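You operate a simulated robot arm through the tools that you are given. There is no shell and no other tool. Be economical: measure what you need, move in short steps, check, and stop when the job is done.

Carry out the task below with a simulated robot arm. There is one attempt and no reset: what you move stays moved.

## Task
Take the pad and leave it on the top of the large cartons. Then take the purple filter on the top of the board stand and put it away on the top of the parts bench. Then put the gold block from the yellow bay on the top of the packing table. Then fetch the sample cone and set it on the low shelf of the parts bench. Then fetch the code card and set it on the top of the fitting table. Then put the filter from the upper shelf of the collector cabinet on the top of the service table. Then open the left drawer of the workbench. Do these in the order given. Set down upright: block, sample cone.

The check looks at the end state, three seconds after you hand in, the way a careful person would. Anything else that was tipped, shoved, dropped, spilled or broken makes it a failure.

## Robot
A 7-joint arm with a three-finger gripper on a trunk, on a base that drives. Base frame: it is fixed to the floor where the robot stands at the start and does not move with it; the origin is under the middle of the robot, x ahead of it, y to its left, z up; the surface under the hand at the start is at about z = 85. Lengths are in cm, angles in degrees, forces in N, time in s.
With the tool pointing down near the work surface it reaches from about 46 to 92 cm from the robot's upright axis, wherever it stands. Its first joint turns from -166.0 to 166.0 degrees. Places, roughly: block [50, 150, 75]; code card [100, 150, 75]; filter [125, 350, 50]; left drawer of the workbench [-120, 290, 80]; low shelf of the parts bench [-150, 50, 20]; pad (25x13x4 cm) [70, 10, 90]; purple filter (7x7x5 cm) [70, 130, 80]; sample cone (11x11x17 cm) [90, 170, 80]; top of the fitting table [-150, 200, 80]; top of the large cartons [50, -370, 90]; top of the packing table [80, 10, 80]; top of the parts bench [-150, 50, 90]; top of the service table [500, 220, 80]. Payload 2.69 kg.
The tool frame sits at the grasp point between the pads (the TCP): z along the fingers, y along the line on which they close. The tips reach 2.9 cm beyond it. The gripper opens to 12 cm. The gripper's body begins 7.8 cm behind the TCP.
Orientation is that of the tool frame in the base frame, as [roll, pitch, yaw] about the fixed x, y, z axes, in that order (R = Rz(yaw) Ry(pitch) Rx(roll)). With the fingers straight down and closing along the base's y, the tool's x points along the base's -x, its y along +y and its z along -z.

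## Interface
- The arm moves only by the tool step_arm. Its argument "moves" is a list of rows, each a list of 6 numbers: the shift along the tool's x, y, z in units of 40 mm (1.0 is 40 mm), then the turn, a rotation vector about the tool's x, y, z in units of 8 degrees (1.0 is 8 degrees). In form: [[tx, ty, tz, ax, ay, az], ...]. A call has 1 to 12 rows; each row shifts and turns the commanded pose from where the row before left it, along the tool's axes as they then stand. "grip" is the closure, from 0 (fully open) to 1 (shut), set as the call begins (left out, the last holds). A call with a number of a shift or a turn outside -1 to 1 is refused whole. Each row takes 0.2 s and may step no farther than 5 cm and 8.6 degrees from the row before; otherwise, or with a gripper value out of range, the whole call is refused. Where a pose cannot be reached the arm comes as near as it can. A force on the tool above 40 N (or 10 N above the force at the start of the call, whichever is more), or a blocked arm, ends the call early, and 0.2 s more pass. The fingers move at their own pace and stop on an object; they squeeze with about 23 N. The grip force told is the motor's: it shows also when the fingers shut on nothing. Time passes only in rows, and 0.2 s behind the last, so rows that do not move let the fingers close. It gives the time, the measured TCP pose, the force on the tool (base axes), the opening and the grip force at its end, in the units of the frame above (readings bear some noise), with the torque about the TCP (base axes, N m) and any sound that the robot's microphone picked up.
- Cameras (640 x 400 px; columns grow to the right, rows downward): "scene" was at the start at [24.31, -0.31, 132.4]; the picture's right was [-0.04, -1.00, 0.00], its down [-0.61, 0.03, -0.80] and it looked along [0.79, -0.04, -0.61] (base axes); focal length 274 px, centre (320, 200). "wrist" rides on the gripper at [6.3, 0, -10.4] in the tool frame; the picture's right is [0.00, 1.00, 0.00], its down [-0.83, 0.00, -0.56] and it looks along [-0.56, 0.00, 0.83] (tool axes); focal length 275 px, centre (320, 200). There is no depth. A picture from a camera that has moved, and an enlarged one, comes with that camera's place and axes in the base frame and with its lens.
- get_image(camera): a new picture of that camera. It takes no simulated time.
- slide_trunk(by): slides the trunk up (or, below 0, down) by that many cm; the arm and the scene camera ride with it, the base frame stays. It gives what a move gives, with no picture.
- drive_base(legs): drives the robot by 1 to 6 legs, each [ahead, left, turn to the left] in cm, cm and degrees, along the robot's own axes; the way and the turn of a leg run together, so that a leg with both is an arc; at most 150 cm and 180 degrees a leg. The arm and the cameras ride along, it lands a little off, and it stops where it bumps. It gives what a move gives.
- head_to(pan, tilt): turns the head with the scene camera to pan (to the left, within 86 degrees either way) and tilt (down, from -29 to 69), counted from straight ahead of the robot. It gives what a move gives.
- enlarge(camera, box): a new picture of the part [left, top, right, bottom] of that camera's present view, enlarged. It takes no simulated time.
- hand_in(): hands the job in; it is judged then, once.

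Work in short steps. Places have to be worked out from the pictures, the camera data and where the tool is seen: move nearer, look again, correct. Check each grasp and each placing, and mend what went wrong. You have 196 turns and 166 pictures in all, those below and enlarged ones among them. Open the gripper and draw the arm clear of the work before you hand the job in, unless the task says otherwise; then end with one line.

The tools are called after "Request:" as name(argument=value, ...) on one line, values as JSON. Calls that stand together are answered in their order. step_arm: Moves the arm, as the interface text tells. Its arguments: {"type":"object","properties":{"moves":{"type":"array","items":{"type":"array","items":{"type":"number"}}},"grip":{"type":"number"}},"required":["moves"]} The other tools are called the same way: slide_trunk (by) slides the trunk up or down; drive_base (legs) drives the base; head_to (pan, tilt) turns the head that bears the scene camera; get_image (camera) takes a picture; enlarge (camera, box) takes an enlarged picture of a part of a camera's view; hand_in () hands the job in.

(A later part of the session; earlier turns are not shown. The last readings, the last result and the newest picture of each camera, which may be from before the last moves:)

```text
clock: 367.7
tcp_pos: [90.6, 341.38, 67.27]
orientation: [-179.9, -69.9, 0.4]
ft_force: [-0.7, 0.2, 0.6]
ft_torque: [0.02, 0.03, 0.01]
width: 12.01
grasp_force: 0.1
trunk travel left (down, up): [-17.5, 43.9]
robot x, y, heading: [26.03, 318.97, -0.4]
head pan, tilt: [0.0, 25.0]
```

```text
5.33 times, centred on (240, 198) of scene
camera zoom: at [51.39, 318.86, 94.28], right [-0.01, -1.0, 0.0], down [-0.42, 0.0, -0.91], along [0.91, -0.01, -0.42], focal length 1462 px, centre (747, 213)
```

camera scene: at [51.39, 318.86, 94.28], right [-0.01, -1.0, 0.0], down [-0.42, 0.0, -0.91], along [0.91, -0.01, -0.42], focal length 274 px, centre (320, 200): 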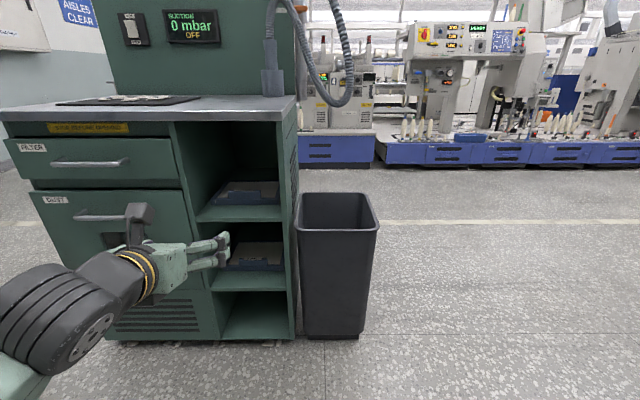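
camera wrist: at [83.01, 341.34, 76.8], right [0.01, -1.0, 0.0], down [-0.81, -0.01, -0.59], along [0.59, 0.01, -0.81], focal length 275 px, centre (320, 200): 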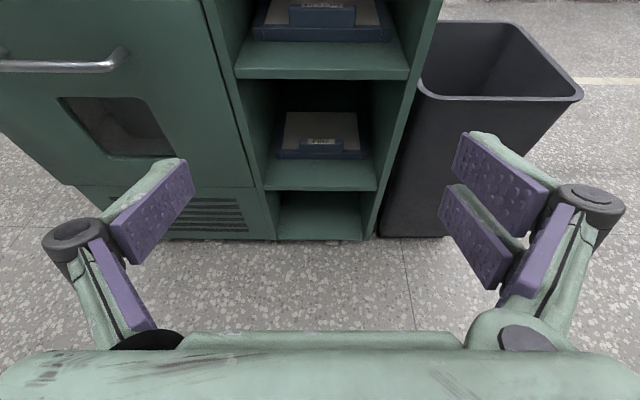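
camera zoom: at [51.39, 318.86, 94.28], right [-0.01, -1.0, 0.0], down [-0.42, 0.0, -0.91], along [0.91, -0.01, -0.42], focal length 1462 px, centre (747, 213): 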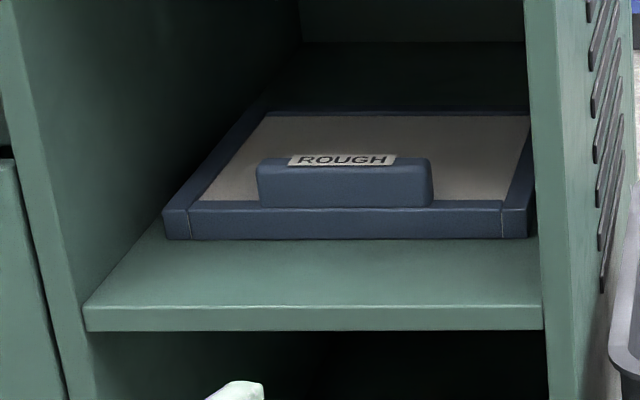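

Now consistent: frame front bottom corners at (130, 331) and (130.5, 352.8), z≈56, handle about 10.5 cm wide centred at y≈341.4, z≈59.5. I drive ahead 24 cm and check alignment.

Request:
drive_base(legs=[[24, 0, 0]])

Request:
get_image(camera="wrist")

Request:
get_image(camera="scene")

```text
clock: 369.4
tcp_pos: [114.38, 341.27, 67.31]
orientation: [-179.7, -69.9, 0.5]
ft_force: [0.2, 0.7, 1.1]
ft_torque: [0.0, 0.06, -0.03]
width: 12.0
grasp_force: 0.1
trunk travel left (down, up): [-17.5, 43.9]
robot x, y, heading: [50.34, 319.18, -0.4]
head pan, tilt: [0.0, 25.0]
```

```text
67 pictures are left
camera wrist: at [106.76, 341.21, 76.81], right [0.01, -1.0, 0.0], down [-0.81, -0.01, -0.59], along [0.59, 0.01, -0.81], focal length 275 px, centre (320, 200)
```

wrist: 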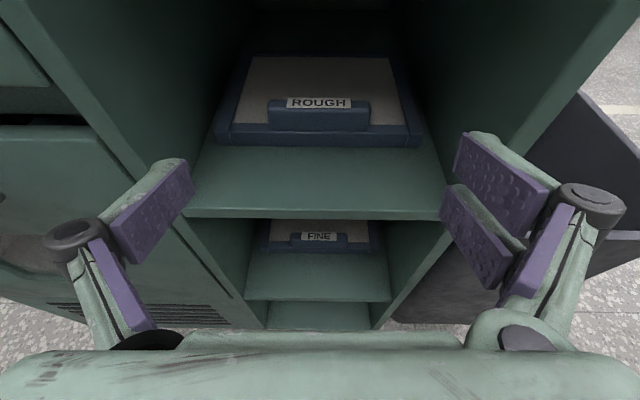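

```text
66 pictures are left
camera scene: at [75.16, 318.7, 94.28], right [-0.01, -1.0, 0.0], down [-0.42, 0.0, -0.91], along [0.91, -0.01, -0.42], focal length 274 px, centre (320, 200)
```

scene: 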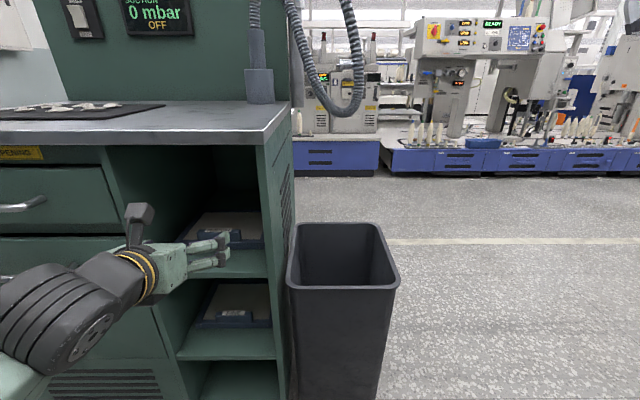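

Two views from the moving wrist give: handle 10 cm wide, front face x≈129, z 58.4–61.2, already centred. I approach along the tool axis, stopping a few cm short.

Request:
step_arm(moves=[[-0.13, 0, 0.8, 0, 0, 0], [-0.13, 0, 0.8, 0, 0, 0], [0, 0, 0.8, 0, 0, 0], [0, 0, 0.5, 0, 0, 0]])

Request:
get_image(camera="wrist")

```text
clock: 370.4
tcp_pos: [125.05, 341.41, 62.34]
orientation: [-179.8, -70.0, 0.4]
ft_force: [0.2, 0.1, 0.1]
ft_torque: [0.04, 0.03, 0.01]
width: 11.97
grasp_force: 0.1
trunk travel left (down, up): [-17.5, 43.9]
robot x, y, heading: [50.2, 319.08, -0.6]
head pan, tilt: [0.0, 25.0]
```

```text
65 pictures are left
camera wrist: at [117.43, 341.32, 71.81], right [0.01, -1.0, 0.0], down [-0.81, -0.01, -0.59], along [0.59, 0.01, -0.81], focal length 275 px, centre (320, 200)
```

wrist: 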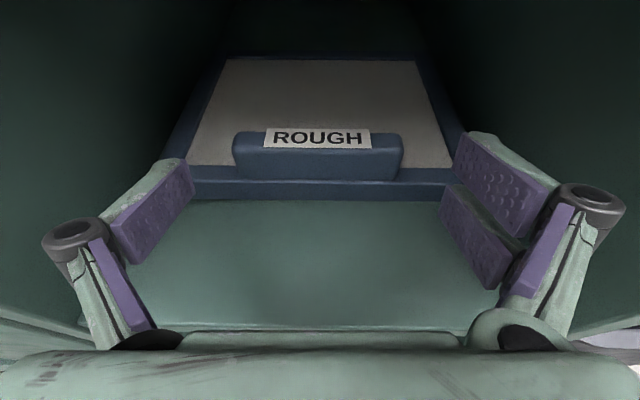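

Aligned. I advance the last 4.9 cm and close gently on the handle ends.

Request:
step_arm(moves=[[0, 0, 0.6, 0, 0, 0], [0, 0, 0.4, 0, 0, 0], [0, 0, 0.22, 0, 0, 0]])

Request:
get_image(camera="wrist")

Request:
step_arm(moves=[[0, 0, 0, 0, 0, 0], [0, 0, 0, 0, 0, 0], [0, 0, 0, 0, 0, 0]], grip=1)

Request:
get_image(camera="wrist")

```text
clock: 371.2
tcp_pos: [129.63, 341.59, 60.74]
orientation: [-179.9, -69.9, 0.6]
ft_force: [-0.6, -0.5, 1.3]
ft_torque: [-0.06, 0.02, -0.03]
width: 12.0
grasp_force: 0.0
trunk travel left (down, up): [-17.5, 43.9]
robot x, y, heading: [50.61, 319.09, -0.7]
head pan, tilt: [0.0, 25.0]
```

```text
64 pictures are left
camera wrist: at [121.98, 341.42, 70.18], right [0.01, -1.0, 0.0], down [-0.81, -0.01, -0.59], along [0.59, 0.01, -0.81], focal length 275 px, centre (320, 200)
```

wrist: 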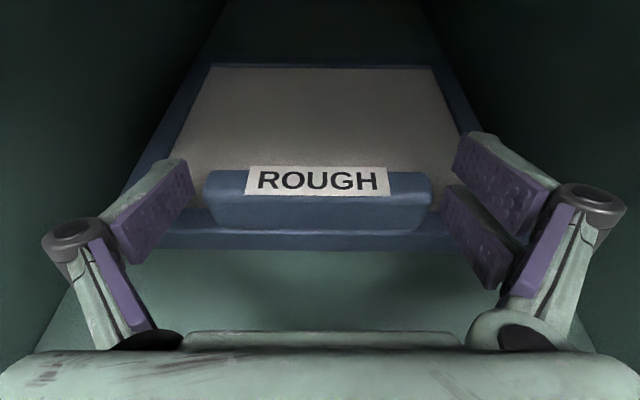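

```text
clock: 372.0
tcp_pos: [129.35, 341.6, 61.0]
orientation: [-179.5, -70.4, 0.6]
ft_force: [-0.9, 5.5, 14.5]
ft_torque: [-0.5, -0.43, 0.18]
width: 9.98
grasp_force: 23.6
trunk travel left (down, up): [-17.5, 43.9]
robot x, y, heading: [50.47, 319.17, -0.3]
head pan, tilt: [0.0, 25.0]
```

```text
63 pictures are left
camera wrist: at [121.85, 341.57, 70.42], right [0.02, -1.0, 0.0], down [-0.8, -0.01, -0.59], along [0.59, 0.01, -0.8], focal length 275 px, centre (320, 200)
```

wrist: 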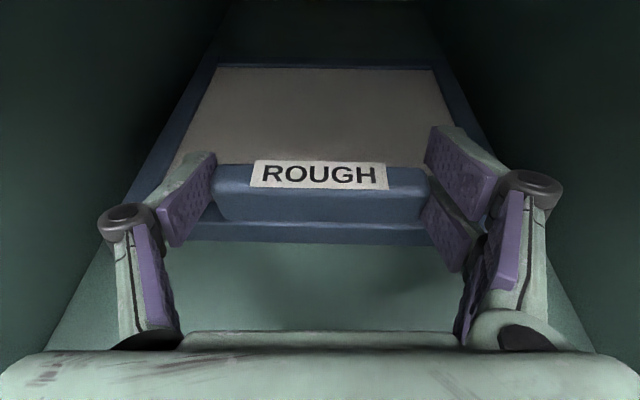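

Gripped at 10 cm. I try a slow 1.6 cm lift to see whether the filter stays level.

Request:
step_arm(moves=[[0.09, 0, -0.03, 0, 0, 0], [0.09, 0, -0.03, 0, 0, 0], [0.09, 0, -0.03, 0, 0, 0], [0.1, 0, -0.04, 0, 0, 0]])

Request:
get_image(camera="wrist")

Request:
enlarge(camera="scene", box=[110, 170, 300, 290])

```text
clock: 373.0
tcp_pos: [129.55, 341.39, 62.13]
orientation: [-179.7, -69.9, 0.5]
ft_force: [0.5, -0.6, -3.5]
ft_torque: [0.01, 0.12, -0.05]
width: 9.97
grasp_force: 23.0
trunk travel left (down, up): [-17.5, 43.9]
robot x, y, heading: [50.43, 318.81, -0.4]
head pan, tilt: [0.0, 25.0]
```

```text
62 pictures are left
camera wrist: at [121.95, 341.4, 71.68], right [0.01, -1.0, 0.0], down [-0.81, -0.01, -0.59], along [0.59, 0.01, -0.81], focal length 275 px, centre (320, 200)
```

wrist: 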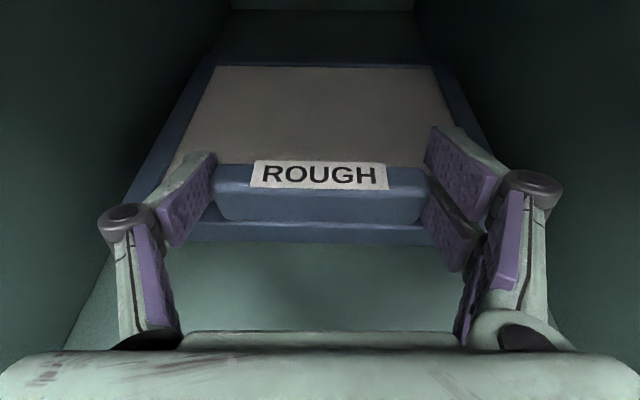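

```text
3.33 times, centred on (205, 230) of scene
camera zoom: at [75.18, 318.7, 94.27], right [-0.01, -1.0, 0.0], down [-0.42, 0.0, -0.91], along [0.91, -0.01, -0.42], focal length 914 px, centre (703, 100)
```

zoom: 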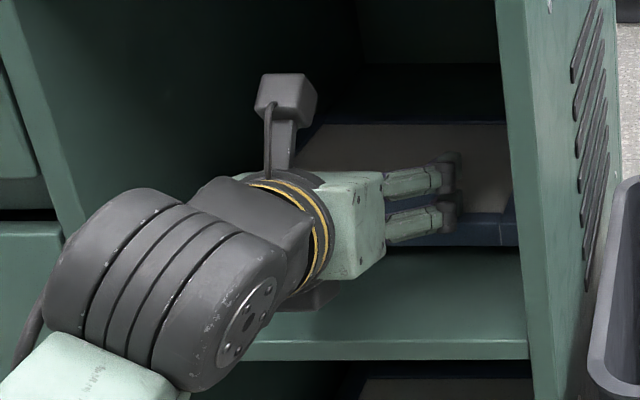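

The filter moves rigidly with the hand, at about 3.5 N. I drive straight back to pull it out of the bay.

Request:
drive_base(legs=[[-20, 0, 0]])

Request:
get_image(camera="wrist")

Request:
drive_base(legs=[[-25, 0, 0]])

Request:
get_image(camera="scene")

```text
clock: 374.6
tcp_pos: [109.53, 341.47, 62.27]
orientation: [-179.8, -70.0, 0.5]
ft_force: [-0.8, 1.0, -1.3]
ft_torque: [0.02, 0.14, 0.02]
width: 9.97
grasp_force: 23.1
trunk travel left (down, up): [-17.5, 43.9]
robot x, y, heading: [30.04, 318.97, -0.4]
head pan, tilt: [0.0, 25.0]
```

```text
60 pictures are left
camera wrist: at [102.01, 341.52, 71.71], right [0.01, -1.0, 0.0], down [-0.81, -0.01, -0.59], along [0.59, 0.01, -0.81], focal length 275 px, centre (320, 200)
```

wrist: 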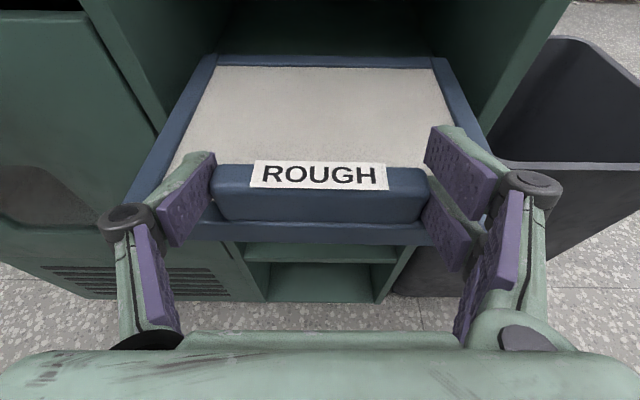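

```text
clock: 376.4
tcp_pos: [84.71, 341.79, 62.25]
orientation: [-179.8, -70.0, 0.5]
ft_force: [0.0, -0.1, -1.7]
ft_torque: [-0.01, 0.13, -0.03]
width: 10.0
grasp_force: 23.1
trunk travel left (down, up): [-17.5, 43.9]
robot x, y, heading: [5.59, 318.98, -0.3]
head pan, tilt: [0.0, 25.0]
```

```text
59 pictures are left
camera scene: at [30.28, 319.03, 94.28], right [-0.01, -1.0, 0.0], down [-0.42, 0.0, -0.91], along [0.91, -0.01, -0.42], focal length 274 px, centre (320, 200)
```

scene: 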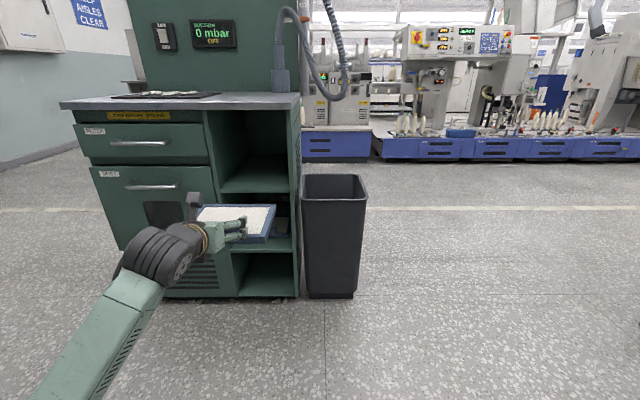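

The filter is out and level. I raise the trunk and look across the hall for a route to the service table at (500, 220).

Request:
slide_trunk(by=40)

Request:
head_to(pan=-15, tilt=8)

Request:
get_image(camera="scene")

Request:
get_image(camera="wrist")

```text
clock: 380.3
tcp_pos: [84.69, 341.77, 102.18]
orientation: [-179.7, -70.0, 0.5]
ft_force: [-0.2, -0.4, -1.4]
ft_torque: [0.01, 0.14, 0.02]
width: 9.98
grasp_force: 23.1
trunk travel left (down, up): [-57.5, 3.9]
robot x, y, heading: [5.38, 319.06, -0.5]
head pan, tilt: [0.0, 25.0]
```

```text
clock: 381.1
tcp_pos: [84.61, 341.81, 102.24]
orientation: [-179.8, -69.9, 0.5]
ft_force: [0.7, 0.4, -1.3]
ft_torque: [-0.01, 0.11, -0.02]
width: 9.96
grasp_force: 23.1
trunk travel left (down, up): [-57.5, 3.9]
robot x, y, heading: [5.58, 319.41, -0.4]
head pan, tilt: [-15.0, 8.0]
```

```text
58 pictures are left
camera scene: at [30.0, 316.64, 137.03], right [-0.26, -0.96, 0.0], down [-0.14, 0.04, -0.99], along [0.95, -0.26, -0.14], focal length 274 px, centre (320, 200)
```

scene: 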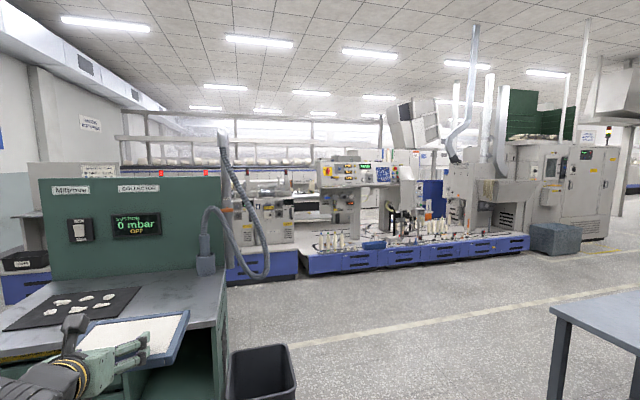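

```text
57 pictures are left
camera wrist: at [77.04, 341.74, 111.7], right [0.01, -1.0, 0.0], down [-0.81, -0.01, -0.59], along [0.59, 0.01, -0.81], focal length 275 px, centre (320, 200)
```

wrist: 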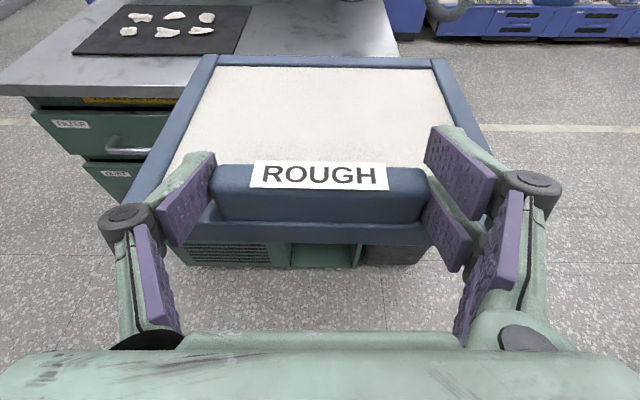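

The service table lies in the direction of image column ~300, beyond the blue-based machine row. I zoom there to see whether there's a gap.

Request:
enlarge(camera="scene", box=[220, 130, 400, 290])

Request:
enlarge(camera="scene", box=[400, 130, 640, 290])

```text
2.50 times, centred on (310, 210) of scene
camera zoom: at [30.0, 316.64, 137.03], right [-0.26, -0.96, 0.0], down [-0.14, 0.04, -0.99], along [0.95, -0.26, -0.14], focal length 686 px, centre (345, 175)
```

zoom: 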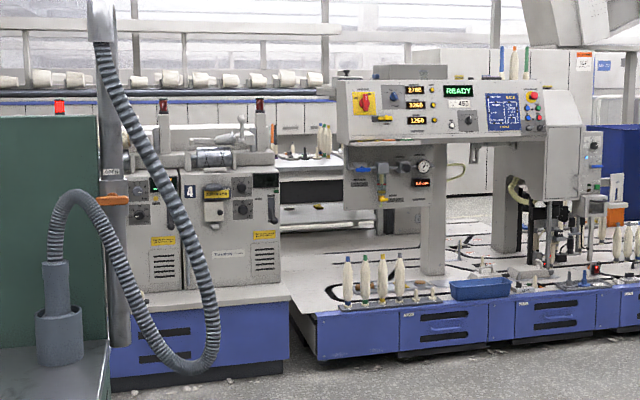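

```text
2.50 times, centred on (520, 210) of scene
camera zoom: at [30.0, 316.64, 137.03], right [-0.26, -0.96, 0.0], down [-0.14, 0.04, -0.99], along [0.95, -0.26, -0.14], focal length 686 px, centre (-180, 175)
```

zoom: 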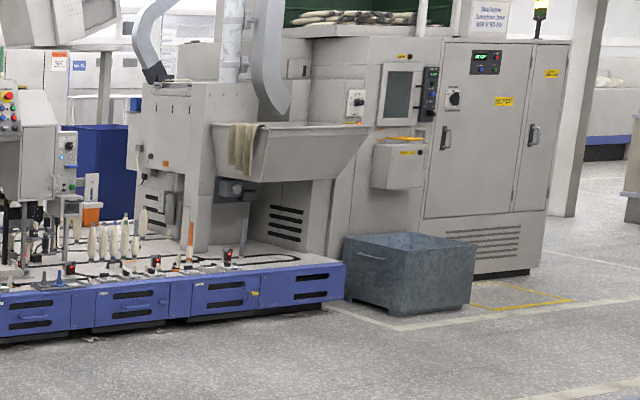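

There is no drivable gap in the middle. I look left to see whether the row can be passed on that side.

Request:
head_to(pan=30, tilt=5)

Request:
get_image(camera="scene")

```text
clock: 382.2
tcp_pos: [84.72, 341.72, 102.13]
orientation: [-179.8, -69.9, 0.5]
ft_force: [-0.3, 0.2, -1.9]
ft_torque: [-0.02, 0.14, -0.03]
width: 9.99
grasp_force: 23.5
trunk travel left (down, up): [-57.5, 3.9]
robot x, y, heading: [5.3, 319.04, -0.3]
head pan, tilt: [30.0, 5.0]
```

```text
54 pictures are left
camera scene: at [29.06, 323.62, 137.52], right [0.49, -0.87, 0.0], down [-0.08, -0.04, -1.0], along [0.87, 0.49, -0.09], focal length 274 px, centre (320, 200)
```

scene: 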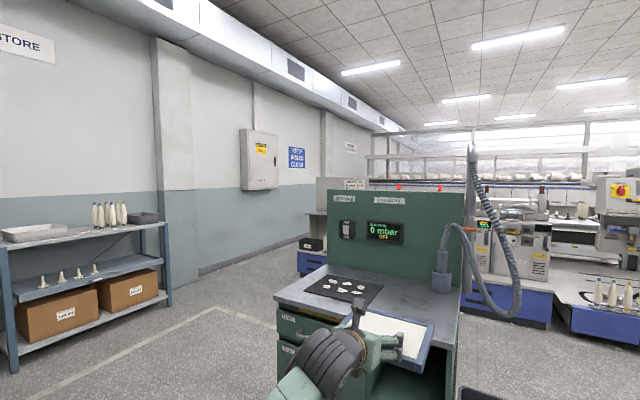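

A passage seems to run between the wall (y≈648) and the machine row's end (y≈530). I zoom in on it.

Request:
enlarge(camera="scene", box=[200, 150, 400, 290])

```text
2.86 times, centred on (300, 220) of scene
camera zoom: at [29.06, 323.62, 137.52], right [0.49, -0.87, 0.0], down [-0.08, -0.04, -1.0], along [0.87, 0.49, -0.09], focal length 783 px, centre (377, 143)
```

zoom: 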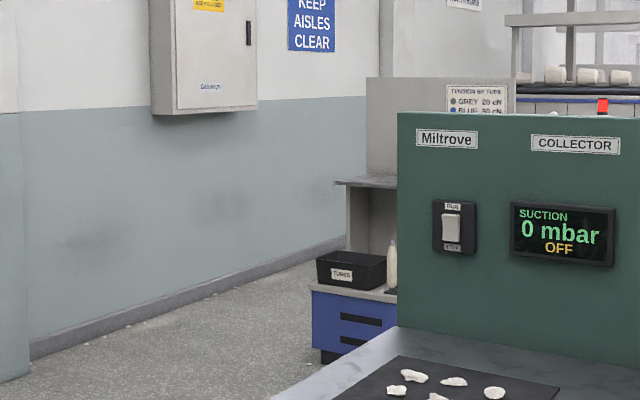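

The passage is about 130 cm wide (y 526–658) with clear floor far along it. I go left first, then ahead, then align with the passage centre.

Request:
drive_base(legs=[[0, 140, 0], [0, 41, 0.3], [130, 0, 0], [75, 0, 0]])

Request:
head_to(pan=15, tilt=15)

Request:
get_image(camera="scene")

```text
clock: 406.4
tcp_pos: [290.66, 521.38, 102.2]
orientation: [-179.8, -69.9, 0.4]
ft_force: [0.5, 0.3, -2.2]
ft_torque: [0.0, 0.12, -0.02]
width: 9.94
grasp_force: 22.4
trunk travel left (down, up): [-57.5, 3.9]
robot x, y, heading: [211.33, 498.66, -0.5]
head pan, tilt: [30.0, 5.0]
```

```text
clock: 407.1
tcp_pos: [290.69, 521.39, 102.29]
orientation: [-179.8, -69.9, 0.4]
ft_force: [0.6, 0.4, -1.9]
ft_torque: [-0.02, 0.16, -0.05]
width: 9.97
grasp_force: 22.9
trunk travel left (down, up): [-57.5, 3.9]
robot x, y, heading: [211.36, 498.53, -0.6]
head pan, tilt: [15.0, 15.0]
```

```text
52 pictures are left
camera scene: at [236.13, 501.09, 135.91], right [0.25, -0.97, 0.0], down [-0.25, -0.07, -0.97], along [0.94, 0.24, -0.26], focal length 274 px, centre (320, 200)
```

scene: 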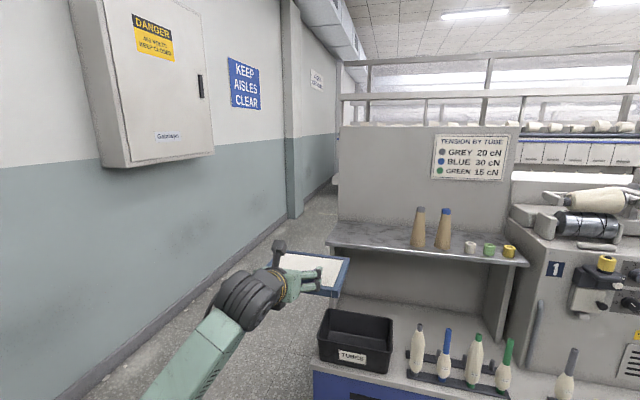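

The forearm and elbow stick out to the robot's left. I check how far before entering the passage.

Request:
head_to(pan=60, tilt=50)

Request:
get_image(camera="scene")

```text
clock: 408.3
tcp_pos: [290.65, 521.4, 102.13]
orientation: [-179.9, -69.9, 0.5]
ft_force: [-0.4, 0.5, -1.9]
ft_torque: [0.01, 0.14, -0.02]
width: 9.97
grasp_force: 23.4
trunk travel left (down, up): [-57.5, 3.9]
robot x, y, heading: [211.74, 499.02, -0.4]
head pan, tilt: [60.0, 50.0]
```

```text
51 pictures are left
camera scene: at [231.0, 505.38, 130.53], right [0.86, -0.51, 0.0], down [-0.39, -0.66, -0.64], along [0.33, 0.55, -0.77], focal length 274 px, centre (320, 200)
```

scene: 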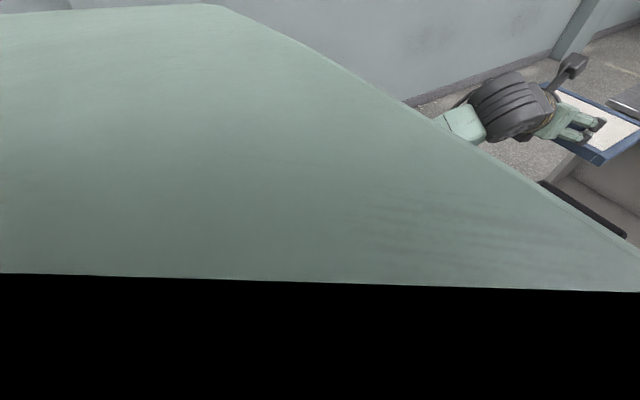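

The elbow sits about 60–65 cm to the left. I back up a bit, then stretch the hand forward and right to straighten the arm and narrow the robot.

Request:
drive_base(legs=[[-25, 0, 0.4]])

Request:
step_arm(moves=[[0.1, 0.7, 0.3, 0, 0, 0], [0.1, 0.7, 0.3, 0, 0, 0], [0.1, 0.7, 0.3, 0, 0, 0], [0.1, 0.7, 0.3, 0, 0, 0], [0.1, 0.7, 0.3, 0, 0, 0], [0.1, 0.7, 0.3, 0, 0, 0], [0.1, 0.7, 0.3, 0, 0, 0], [0.1, 0.7, 0.3, 0, 0, 0]])

Request:
head_to(pan=50, tilt=35)

Request:
get_image(camera="scene")

```text
clock: 410.1
tcp_pos: [265.4, 521.86, 102.25]
orientation: [-179.8, -70.0, 0.8]
ft_force: [-0.8, -0.2, -1.6]
ft_torque: [0.0, 0.15, 0.04]
width: 9.96
grasp_force: 23.0
trunk travel left (down, up): [-57.5, 3.9]
robot x, y, heading: [186.03, 499.09, -0.3]
head pan, tilt: [60.0, 50.0]
```

```text
clock: 411.9
tcp_pos: [276.05, 499.7, 101.85]
orientation: [-179.8, -70.0, 0.8]
ft_force: [-1.6, -0.1, -0.9]
ft_torque: [0.01, 0.13, 0.0]
width: 9.97
grasp_force: 23.0
trunk travel left (down, up): [-57.5, 3.9]
robot x, y, heading: [186.22, 499.03, -0.4]
head pan, tilt: [60.0, 50.0]
```

```text
clock: 412.7
tcp_pos: [275.93, 499.71, 101.84]
orientation: [-179.8, -69.9, 0.8]
ft_force: [0.2, -0.5, -2.6]
ft_torque: [-0.01, 0.12, 0.01]
width: 9.97
grasp_force: 23.2
trunk travel left (down, up): [-57.5, 3.9]
robot x, y, heading: [186.36, 498.67, -0.3]
head pan, tilt: [50.0, 35.0]
```

```text
50 pictures are left
camera scene: at [207.71, 505.7, 132.7], right [0.76, -0.64, 0.0], down [-0.37, -0.44, -0.82], along [0.53, 0.63, -0.57], focal length 274 px, centre (320, 200)
```

scene: 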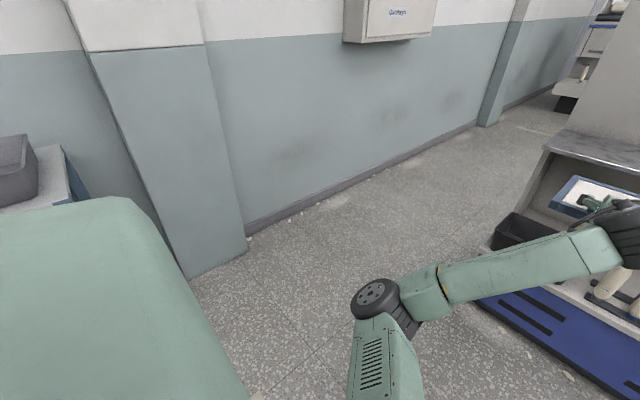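

The elbow is now only about 25 cm out. I steer around the rack: a diagonal first, then ahead, then to the passage centre at y≈582.

Request:
drive_base(legs=[[14, 46, 0], [42, 0, 0.3], [0, 37, 0]])

Request:
head_to(pan=-5, tilt=15)

Request:
get_image(camera="scene")

```text
clock: 422.0
tcp_pos: [331.71, 582.94, 101.97]
orientation: [-179.7, -69.9, 1.0]
ft_force: [-0.2, 0.2, -2.0]
ft_torque: [0.03, 0.13, -0.04]
width: 9.98
grasp_force: 22.8
trunk travel left (down, up): [-57.5, 3.9]
robot x, y, heading: [242.02, 581.4, 0.2]
head pan, tilt: [50.0, 35.0]
```

```text
clock: 423.2
tcp_pos: [331.74, 582.91, 101.92]
orientation: [-179.8, -69.8, 1.0]
ft_force: [0.9, -0.1, -1.0]
ft_torque: [-0.01, 0.12, -0.03]
width: 9.96
grasp_force: 23.0
trunk travel left (down, up): [-57.5, 3.9]
robot x, y, heading: [242.28, 581.75, -0.1]
head pan, tilt: [-5.0, 15.0]
```

```text
49 pictures are left
camera scene: at [267.05, 581.06, 135.9], right [-0.08, -1.0, 0.0], down [-0.26, 0.02, -0.97], along [0.96, -0.08, -0.26], focal length 274 px, centre (320, 200)
```

scene: 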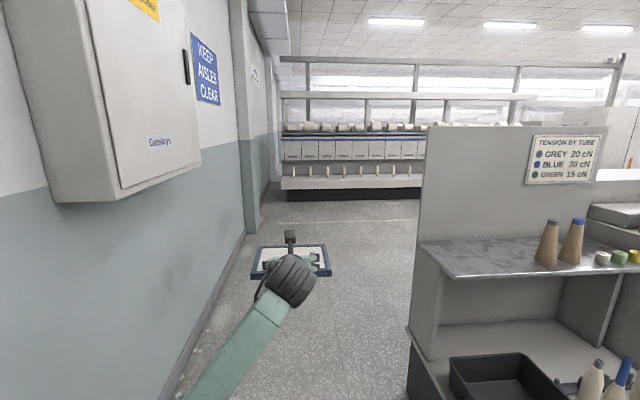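

The passage is clear: the machine end is at y≈527, the robot at 581 and the wall at about 650. I drive ahead through it.

Request:
drive_base(legs=[[140, 0, 0]])

Request:
head_to(pan=-50, tilt=15)

Request:
get_image(camera="scene")

```text
clock: 430.2
tcp_pos: [472.17, 584.19, 101.89]
orientation: [-179.8, -69.9, 1.4]
ft_force: [-0.1, -0.5, -2.1]
ft_torque: [0.01, 0.13, -0.01]
width: 9.97
grasp_force: 23.2
trunk travel left (down, up): [-57.5, 3.9]
robot x, y, heading: [382.51, 582.68, 0.7]
head pan, tilt: [-5.0, 15.0]
```

```text
clock: 431.3
tcp_pos: [472.14, 584.18, 101.95]
orientation: [-179.8, -69.9, 1.4]
ft_force: [-0.5, 0.2, -2.4]
ft_torque: [0.02, 0.14, 0.0]
width: 9.98
grasp_force: 22.9
trunk travel left (down, up): [-57.5, 3.9]
robot x, y, heading: [382.67, 582.22, 0.2]
head pan, tilt: [-50.0, 15.0]
```

```text
48 pictures are left
camera scene: at [404.35, 575.6, 135.9], right [-0.76, -0.65, 0.0], down [-0.17, 0.2, -0.97], along [0.63, -0.73, -0.26], focal length 274 px, centre (320, 200)
```

scene: 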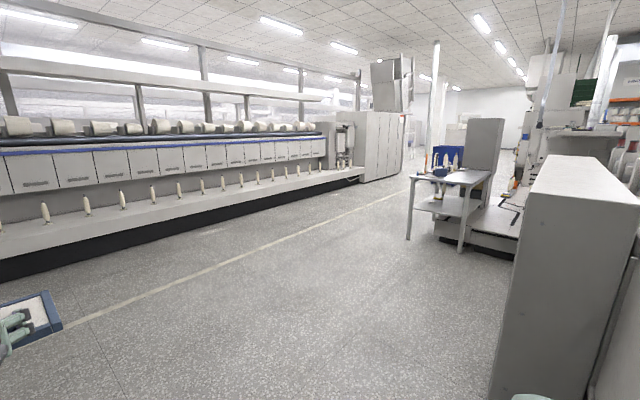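

The service table is at about x 468–529 with its end at y≈260. I drive out of the passage, turn to face -y and approach.

Request:
drive_base(legs=[[118, 0, 0], [0, 0, -90.2], [150, 0, 0]])

Request:
head_to(pan=0, tilt=20)

Request:
get_image(camera="scene")

```text
clock: 448.3
tcp_pos: [498.72, 342.7, 101.83]
orientation: [-179.8, -70.0, -89.9]
ft_force: [-0.7, 0.5, -2.3]
ft_torque: [0.13, 0.0, -0.03]
width: 9.96
grasp_force: 22.9
trunk travel left (down, up): [-57.5, 3.9]
robot x, y, heading: [499.05, 432.37, -90.8]
head pan, tilt: [-50.0, 15.0]
```

```text
clock: 449.5
tcp_pos: [498.63, 342.65, 101.94]
orientation: [-179.9, -69.9, -89.9]
ft_force: [0.6, 0.3, -1.9]
ft_torque: [0.19, 0.01, 0.0]
width: 9.98
grasp_force: 23.0
trunk travel left (down, up): [-57.5, 3.9]
robot x, y, heading: [499.11, 432.67, -90.7]
head pan, tilt: [0.0, 20.0]
```

```text
47 pictures are left
camera scene: at [498.55, 407.37, 135.09], right [-1.0, 0.01, 0.0], down [0.0, 0.34, -0.94], along [-0.01, -0.94, -0.34], focal length 274 px, centre (320, 200)
```

scene: 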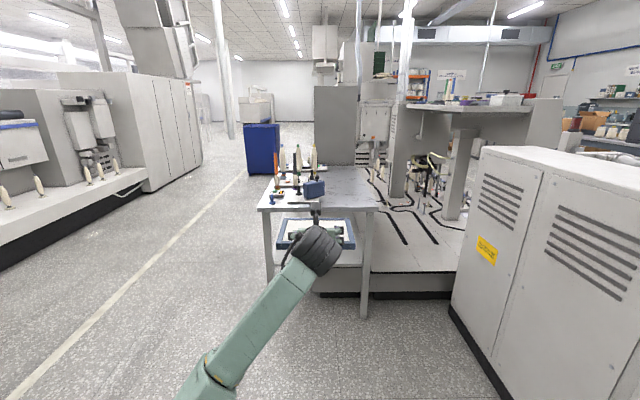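

I zoom in on the table top to find free space.

Request:
enlarge(camera="scene", box=[250, 140, 390, 250])

Request:
get_image(camera="wrist")

```text
3.64 times, centred on (320, 195) of scene
camera zoom: at [498.55, 407.37, 135.09], right [-1.0, 0.01, 0.0], down [0.0, 0.34, -0.94], along [-0.01, -0.94, -0.34], focal length 997 px, centre (320, 218)
```

zoom: 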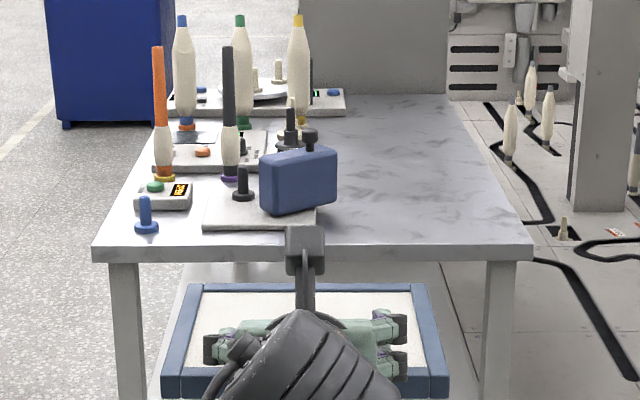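

```text
45 pictures are left
camera wrist: at [498.66, 350.28, 111.37], right [-1.0, -0.01, 0.0], down [-0.01, 0.81, -0.59], along [0.0, -0.59, -0.81], focal length 275 px, centre (320, 200)
```

wrist: 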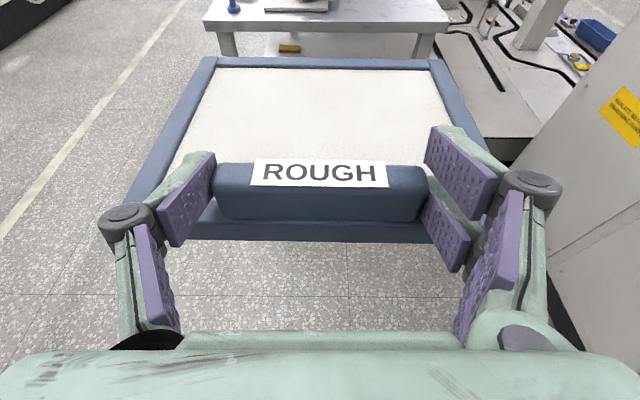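

The table top is at z≈81.6 with its near edge at y≈272 and free width x 467–495. I'll set the filter with TCP at about (480.5, 262). I drive there at the present height.

Request:
drive_base(legs=[[0, -18, 0.7], [79, 0, 0]])

Request:
get_image(camera="wrist")

Request:
get_image(camera="scene")

```text
clock: 455.4
tcp_pos: [480.21, 263.93, 101.81]
orientation: [-179.9, -69.9, -89.9]
ft_force: [0.0, 0.4, -1.8]
ft_torque: [0.12, 0.03, -0.02]
width: 9.95
grasp_force: 22.9
trunk travel left (down, up): [-57.5, 3.9]
robot x, y, heading: [480.1, 353.54, -90.7]
head pan, tilt: [0.0, 20.0]
```

```text
44 pictures are left
camera wrist: at [480.21, 271.56, 111.36], right [-1.0, -0.01, 0.0], down [-0.01, 0.81, -0.59], along [0.0, -0.59, -0.81], focal length 275 px, centre (320, 200)
```

wrist: 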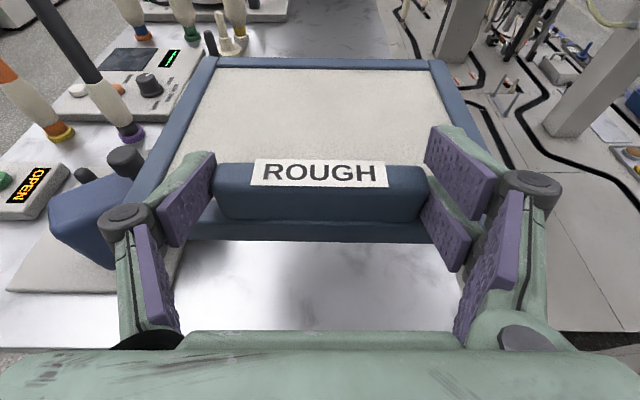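

```text
43 pictures are left
camera scene: at [480.01, 328.63, 135.08], right [-1.0, 0.01, 0.0], down [0.0, 0.34, -0.94], along [-0.01, -0.94, -0.34], focal length 274 px, centre (320, 200)
```

scene: 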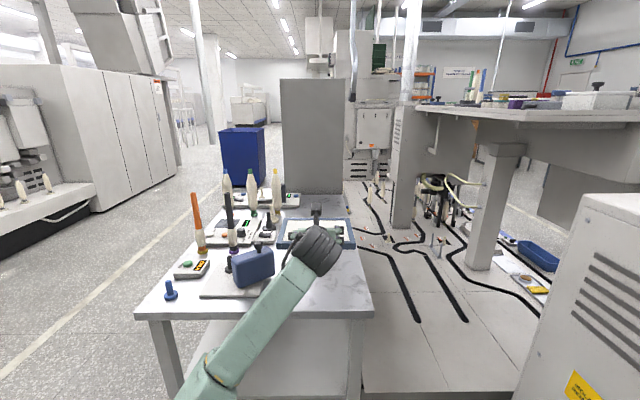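

The filter sits clear of the blue box and the table's right edge. I lower vertically 13.5 cm, then finely.

Request:
step_arm(moves=[[-0.5, 0, 0.18, 0, 0, 0], [-0.6, 0, 0.22, 0, 0, 0], [-0.6, 0, 0.22, 0, 0, 0], [-0.6, 0, 0.22, 0, 0, 0], [-0.5, 0, 0.18, 0, 0, 0], [-0.3, 0, 0.11, 0, 0, 0]])

Request:
get_image(camera="wrist")

```text
clock: 456.8
tcp_pos: [480.29, 263.89, 88.62]
orientation: [-179.9, -69.9, -89.6]
ft_force: [0.3, 1.0, -0.9]
ft_torque: [0.16, 0.01, 0.01]
width: 9.97
grasp_force: 22.7
trunk travel left (down, up): [-57.5, 3.9]
robot x, y, heading: [480.32, 353.93, -90.5]
head pan, tilt: [0.0, 20.0]
```

```text
42 pictures are left
camera wrist: at [480.26, 271.56, 98.15], right [-1.0, -0.01, 0.0], down [-0.01, 0.81, -0.59], along [0.0, -0.59, -0.81], focal length 275 px, centre (320, 200)
```

wrist: 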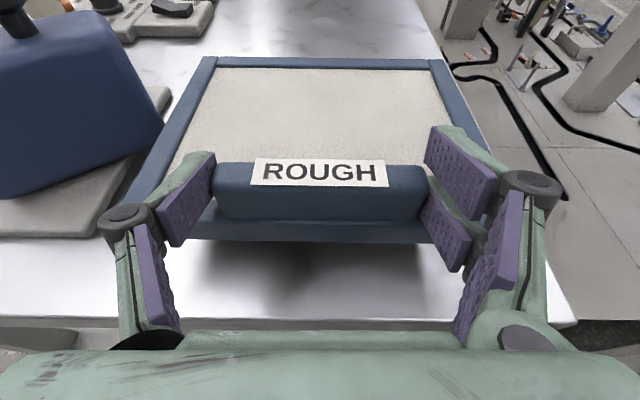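

Clearance to the plate on the left is about 3 cm. I lower finely to contact.

Request:
step_arm(moves=[[-0.12, 0, 0.043, 0, 0, 0], [-0.12, 0, 0.043, 0, 0, 0], [-0.12, 0, 0.043, 0, 0, 0], [-0.06, 0, 0.021, 0, 0, 0], [-0.06, 0, 0.021, 0, 0, 0], [-0.06, 0, 0.021, 0, 0, 0], [-0.06, 0, 0.021, 0, 0, 0]])

Request:
get_image(camera="wrist")

```text
clock: 458.4
tcp_pos: [480.24, 264.04, 86.37]
orientation: [-179.8, -69.8, -89.7]
ft_force: [-0.5, -0.2, -2.3]
ft_torque: [0.1, 0.0, 0.03]
width: 9.98
grasp_force: 22.6
trunk travel left (down, up): [-57.5, 3.9]
robot x, y, heading: [480.25, 353.81, -90.6]
head pan, tilt: [0.0, 20.0]
```

```text
41 pictures are left
camera wrist: at [480.27, 271.58, 95.9], right [-1.0, -0.01, 0.0], down [-0.01, 0.81, -0.59], along [0.0, -0.59, -0.81], focal length 275 px, centre (320, 200)
```

wrist: 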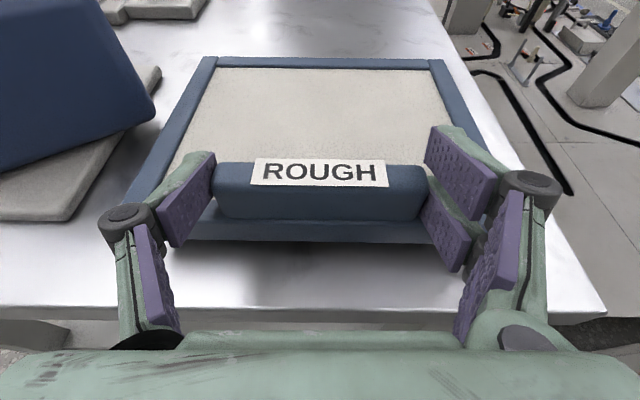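

Not yet in contact. I continue in small steps.

Request:
step_arm(moves=[[-0.06, 0, 0.021, 0, 0, 0], [-0.06, 0, 0.021, 0, 0, 0], [-0.06, 0, 0.021, 0, 0, 0], [-0.06, 0, 0.021, 0, 0, 0], [-0.06, 0, 0.021, 0, 0, 0], [-0.06, 0, 0.021, 0, 0, 0], [-0.06, 0, 0.021, 0, 0, 0]])

```text
clock: 460.0
tcp_pos: [480.3, 264.06, 86.46]
orientation: [-179.8, -69.9, -89.7]
ft_force: [-0.9, -0.6, -1.9]
ft_torque: [0.12, 0.01, -0.03]
width: 9.97
grasp_force: 23.6
out of reach, approached as far as the arm can: row 1, 3, 5, 7
trunk travel left (down, up): [-57.5, 3.9]
robot x, y, heading: [480.41, 353.57, -90.6]
head pan, tilt: [0.0, 20.0]
```

The arm is at its reach limit, so I lower with the trunk in small slides.

Request:
slide_trunk(by=-0.6)

Request:
slide_trunk(by=-0.4)

```text
clock: 460.5
tcp_pos: [480.28, 263.92, 85.95]
orientation: [-179.8, -69.9, -89.7]
ft_force: [0.0, 0.3, -2.3]
ft_torque: [0.1, 0.0, 0.01]
width: 9.95
grasp_force: 23.0
trunk travel left (down, up): [-56.9, 4.5]
robot x, y, heading: [480.33, 353.51, -90.6]
head pan, tilt: [0.0, 20.0]
```

```text
clock: 461.1
tcp_pos: [480.34, 263.86, 85.31]
orientation: [-179.8, -69.9, -89.8]
ft_force: [0.7, 0.1, -2.3]
ft_torque: [0.1, 0.0, -0.02]
width: 9.96
grasp_force: 22.9
trunk travel left (down, up): [-56.5, 4.9]
robot x, y, heading: [480.41, 353.4, -90.7]
head pan, tilt: [0.0, 20.0]
```

Still hanging. I go a little lower.

Request:
slide_trunk(by=-0.4)

Request:
slide_trunk(by=-0.4)

Request:
get_image(camera="wrist")

```text
clock: 461.6
tcp_pos: [480.3, 263.87, 84.96]
orientation: [-179.8, -69.9, -89.8]
ft_force: [-0.1, 0.2, -1.2]
ft_torque: [0.15, -0.03, 0.01]
width: 9.97
grasp_force: 22.6
trunk travel left (down, up): [-56.1, 5.3]
robot x, y, heading: [480.58, 353.62, -90.4]
head pan, tilt: [0.0, 20.0]
```

```text
clock: 462.1
tcp_pos: [480.25, 263.99, 84.69]
orientation: [-179.7, -69.8, -89.8]
ft_force: [0.3, -0.4, -1.1]
ft_torque: [0.08, 0.05, 0.0]
width: 9.97
grasp_force: 23.2
trunk travel left (down, up): [-55.7, 5.7]
robot x, y, heading: [480.47, 353.6, -90.6]
head pan, tilt: [0.0, 20.0]
```

```text
40 pictures are left
camera wrist: at [480.27, 271.58, 94.12], right [-1.0, -0.01, 0.0], down [-0.01, 0.81, -0.59], along [0.0, -0.59, -0.81], focal length 275 px, centre (320, 200)
```

wrist: 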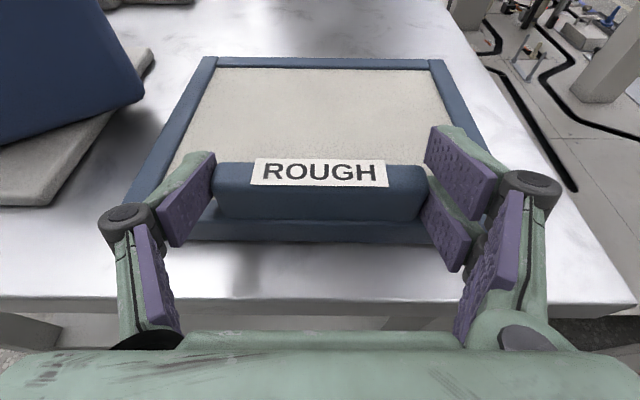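

Still a shadow gap. I keep stepping down.

Request:
slide_trunk(by=-0.5)

Request:
slide_trunk(by=-0.4)

Request:
slide_trunk(by=-0.4)

```text
clock: 462.6
tcp_pos: [480.2, 264.07, 84.48]
orientation: [-179.9, -70.1, -89.8]
ft_force: [0.5, -0.5, 9.5]
ft_torque: [-0.39, 0.45, -0.05]
width: 9.98
grasp_force: 23.3
trunk travel left (down, up): [-55.2, 6.2]
robot x, y, heading: [480.4, 352.97, -90.9]
head pan, tilt: [0.0, 20.0]
```

```text
clock: 463.2
tcp_pos: [480.4, 264.02, 84.36]
orientation: [-179.7, -70.4, -89.8]
ft_force: [0.1, -4.2, 26.4]
ft_torque: [-0.34, 0.71, -0.08]
width: 9.99
grasp_force: 22.4
trunk travel left (down, up): [-54.8, 6.6]
robot x, y, heading: [480.32, 353.55, -90.8]
head pan, tilt: [0.0, 20.0]
```

```text
clock: 463.7
tcp_pos: [480.19, 264.01, 84.39]
orientation: [179.8, -70.7, -89.4]
ft_force: [2.3, -3.9, 37.5]
ft_torque: [-0.37, 1.35, 0.17]
width: 9.98
grasp_force: 22.8
trunk travel left (down, up): [-54.4, 7.0]
robot x, y, heading: [480.08, 353.24, -90.5]
head pan, tilt: [0.0, 20.0]
```

It's on the table. I relieve the pressure, open, and retreat along the tool axis.

Request:
slide_trunk(by=0.7)

Request:
step_arm(moves=[[0, 0, 0, 0, 0, 0], [0, 0, 0, 0, 0, 0], [0, 0, 0, 0, 0, 0], [0, 0, 0, 0, 0, 0]], grip=0)

Request:
step_arm(moves=[[0, 0, -0.3, 0, 0, 0], [0, 0, -0.6, 0, 0, 0], [0, 0, -0.8, 0, 0, 0], [0, 0, -0.8, 0, 0, 0]])

Request:
get_image(camera="wrist")

```text
clock: 464.3
tcp_pos: [480.16, 263.97, 84.3]
orientation: [179.7, -70.1, -89.3]
ft_force: [1.2, -6.9, 21.2]
ft_torque: [-0.4, 1.34, 0.45]
width: 9.96
grasp_force: 23.3
trunk travel left (down, up): [-55.1, 6.3]
robot x, y, heading: [479.97, 353.3, -90.9]
head pan, tilt: [0.0, 20.0]
```

```text
clock: 465.3
tcp_pos: [480.3, 264.13, 84.13]
orientation: [-179.8, -69.9, -89.8]
ft_force: [1.6, -2.7, 8.4]
ft_torque: [-0.06, 0.52, 0.11]
width: 12.0
grasp_force: 0.0
trunk travel left (down, up): [-55.1, 6.3]
robot x, y, heading: [479.95, 353.21, -90.6]
head pan, tilt: [0.0, 20.0]
```

```text
clock: 466.3
tcp_pos: [480.32, 273.43, 87.48]
orientation: [-179.7, -70.0, -89.8]
ft_force: [0.4, -0.3, -0.8]
ft_torque: [-0.04, -0.02, 0.0]
width: 12.01
grasp_force: 0.1
trunk travel left (down, up): [-55.1, 6.3]
robot x, y, heading: [480.26, 353.51, -90.7]
head pan, tilt: [0.0, 20.0]
```

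```text
39 pictures are left
camera wrist: at [480.27, 280.99, 97.03], right [-1.0, -0.01, 0.0], down [-0.01, 0.81, -0.59], along [0.0, -0.59, -0.81], focal length 275 px, centre (320, 200)
```

wrist: 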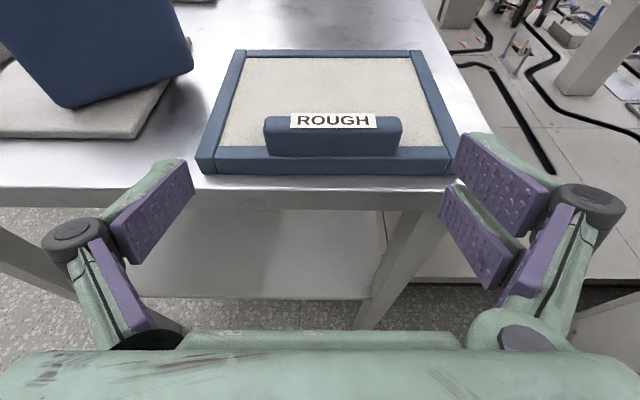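

The filter rests fully on the service table. Now I back out along the same route, raising the trunk a little first.

Request:
slide_trunk(by=6)

Request:
drive_base(legs=[[-80, 18, 0], [-149, 0, 0], [0, 0, 90.8]])

```text
clock: 467.3
tcp_pos: [480.35, 273.31, 93.43]
orientation: [-179.8, -69.9, -89.9]
ft_force: [-0.5, -0.9, 0.4]
ft_torque: [-0.03, 0.03, 0.01]
width: 12.0
grasp_force: 0.1
trunk travel left (down, up): [-61.1, 0.3]
robot x, y, heading: [480.21, 353.66, -90.7]
head pan, tilt: [0.0, 20.0]
```

```text
clock: 482.6
tcp_pos: [578.48, 585.52, 93.4]
orientation: [-179.8, -70.0, 3.0]
ft_force: [0.5, 0.4, -0.2]
ft_torque: [-0.01, -0.03, -0.01]
width: 11.99
grasp_force: 0.1
trunk travel left (down, up): [-61.1, 0.3]
robot x, y, heading: [498.12, 581.82, 2.1]
head pan, tilt: [0.0, 20.0]
```

I straighten the heading and reverse through the passage.

Request:
drive_base(legs=[[0, 0, -2.1], [-118, 0, 0]])

Request:
drive_base(legs=[[-138, 0, 0]])

```text
clock: 489.0
tcp_pos: [460.3, 582.62, 93.55]
orientation: [-179.9, -69.9, 0.5]
ft_force: [0.4, 0.7, -0.5]
ft_torque: [-0.02, 0.0, -0.02]
width: 11.98
grasp_force: 0.1
trunk travel left (down, up): [-61.1, 0.3]
robot x, y, heading: [379.9, 581.79, -0.6]
head pan, tilt: [0.0, 20.0]
```

```text
clock: 495.9
tcp_pos: [322.67, 583.52, 93.58]
orientation: [-179.8, -69.8, 0.6]
ft_force: [-0.7, 0.5, 0.2]
ft_torque: [-0.02, 0.0, -0.02]
width: 12.01
grasp_force: 0.1
trunk travel left (down, up): [-61.1, 0.3]
robot x, y, heading: [242.1, 583.11, -0.4]
head pan, tilt: [0.0, 20.0]
```

I exit the passage around the rack, then back along the aisle and turn round in the open area.

Request:
drive_base(legs=[[0, -38, 0.4], [-42, 0, 0], [-14, -46, 0], [-130, 0, 0], [-56, 0, 0]])

Request:
drive_base(legs=[[0, 0, -180], [0, 140, 0], [0, 50, 0]])

Request:
head_to(pan=0, tilt=20)

Request:
get_image(camera="scene")

```text
clock: 514.2
tcp_pos: [81.09, 499.98, 93.57]
orientation: [-179.7, -69.9, 1.3]
ft_force: [0.3, 0.7, -1.2]
ft_torque: [-0.01, -0.02, 0.0]
width: 12.0
grasp_force: 0.0
trunk travel left (down, up): [-61.1, 0.3]
robot x, y, heading: [1.1, 498.74, 0.5]
head pan, tilt: [0.0, 20.0]
```

```text
clock: 536.7
tcp_pos: [-73.99, 305.87, 93.44]
orientation: [-179.8, -69.9, -177.7]
ft_force: [0.3, -0.6, 0.2]
ft_torque: [0.0, 0.03, -0.01]
width: 11.99
grasp_force: 0.1
trunk travel left (down, up): [-61.1, 0.3]
robot x, y, heading: [6.46, 308.93, -178.6]
head pan, tilt: [0.0, 20.0]
```

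```text
clock: 537.3
tcp_pos: [-74.16, 305.91, 93.46]
orientation: [-179.8, -69.9, -177.7]
ft_force: [-0.2, -0.6, 0.1]
ft_torque: [0.03, 0.03, 0.0]
width: 11.98
grasp_force: 0.1
trunk travel left (down, up): [-61.1, 0.3]
robot x, y, heading: [6.32, 308.75, -178.7]
head pan, tilt: [0.0, 20.0]
```

```text
38 pictures are left
camera scene: at [-18.75, 308.23, 138.69], right [-0.02, 1.0, 0.0], down [0.34, 0.01, -0.94], along [-0.94, -0.02, -0.34], focal length 274 px, centre (320, 200)
```

scene: 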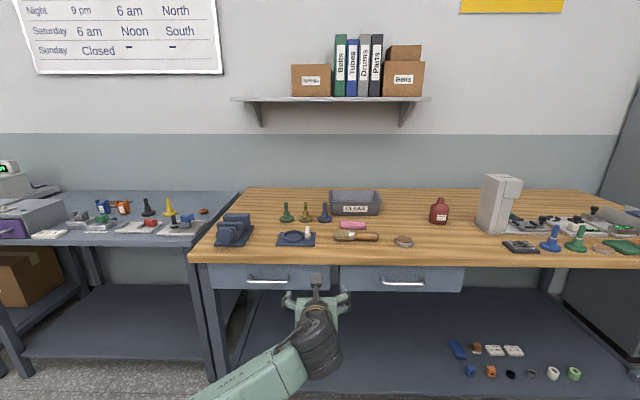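

The workbench's left drawer handle is the left bar at px (268, 280). I get a wrist view for triangulation.

Request:
get_image(camera="wrist")

Request:
enlarge(camera="scene", box=[190, 230, 350, 330])

```text
37 pictures are left
camera wrist: at [-66.38, 306.18, 103.01], right [-0.05, 1.0, 0.0], down [0.81, 0.04, -0.59], along [-0.59, -0.02, -0.81], focal length 275 px, centre (320, 200)
```

wrist: 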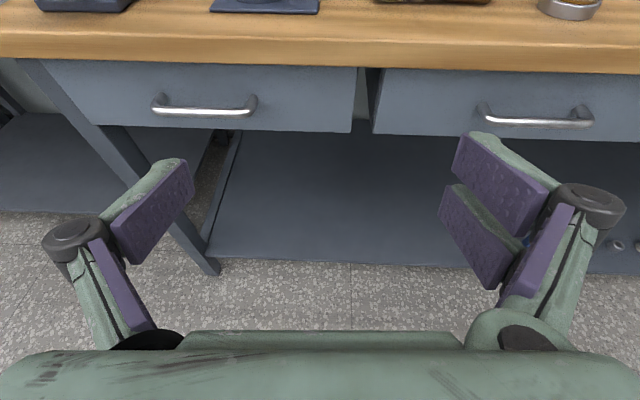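

```text
4.00 times, centred on (270, 280) of scene
camera zoom: at [-18.75, 308.23, 138.69], right [-0.02, 1.0, 0.0], down [0.34, 0.01, -0.94], along [-0.94, -0.02, -0.34], focal length 1097 px, centre (520, -120)
```

zoom: 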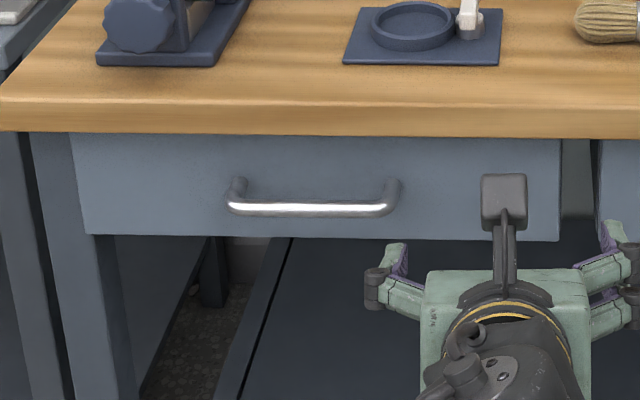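

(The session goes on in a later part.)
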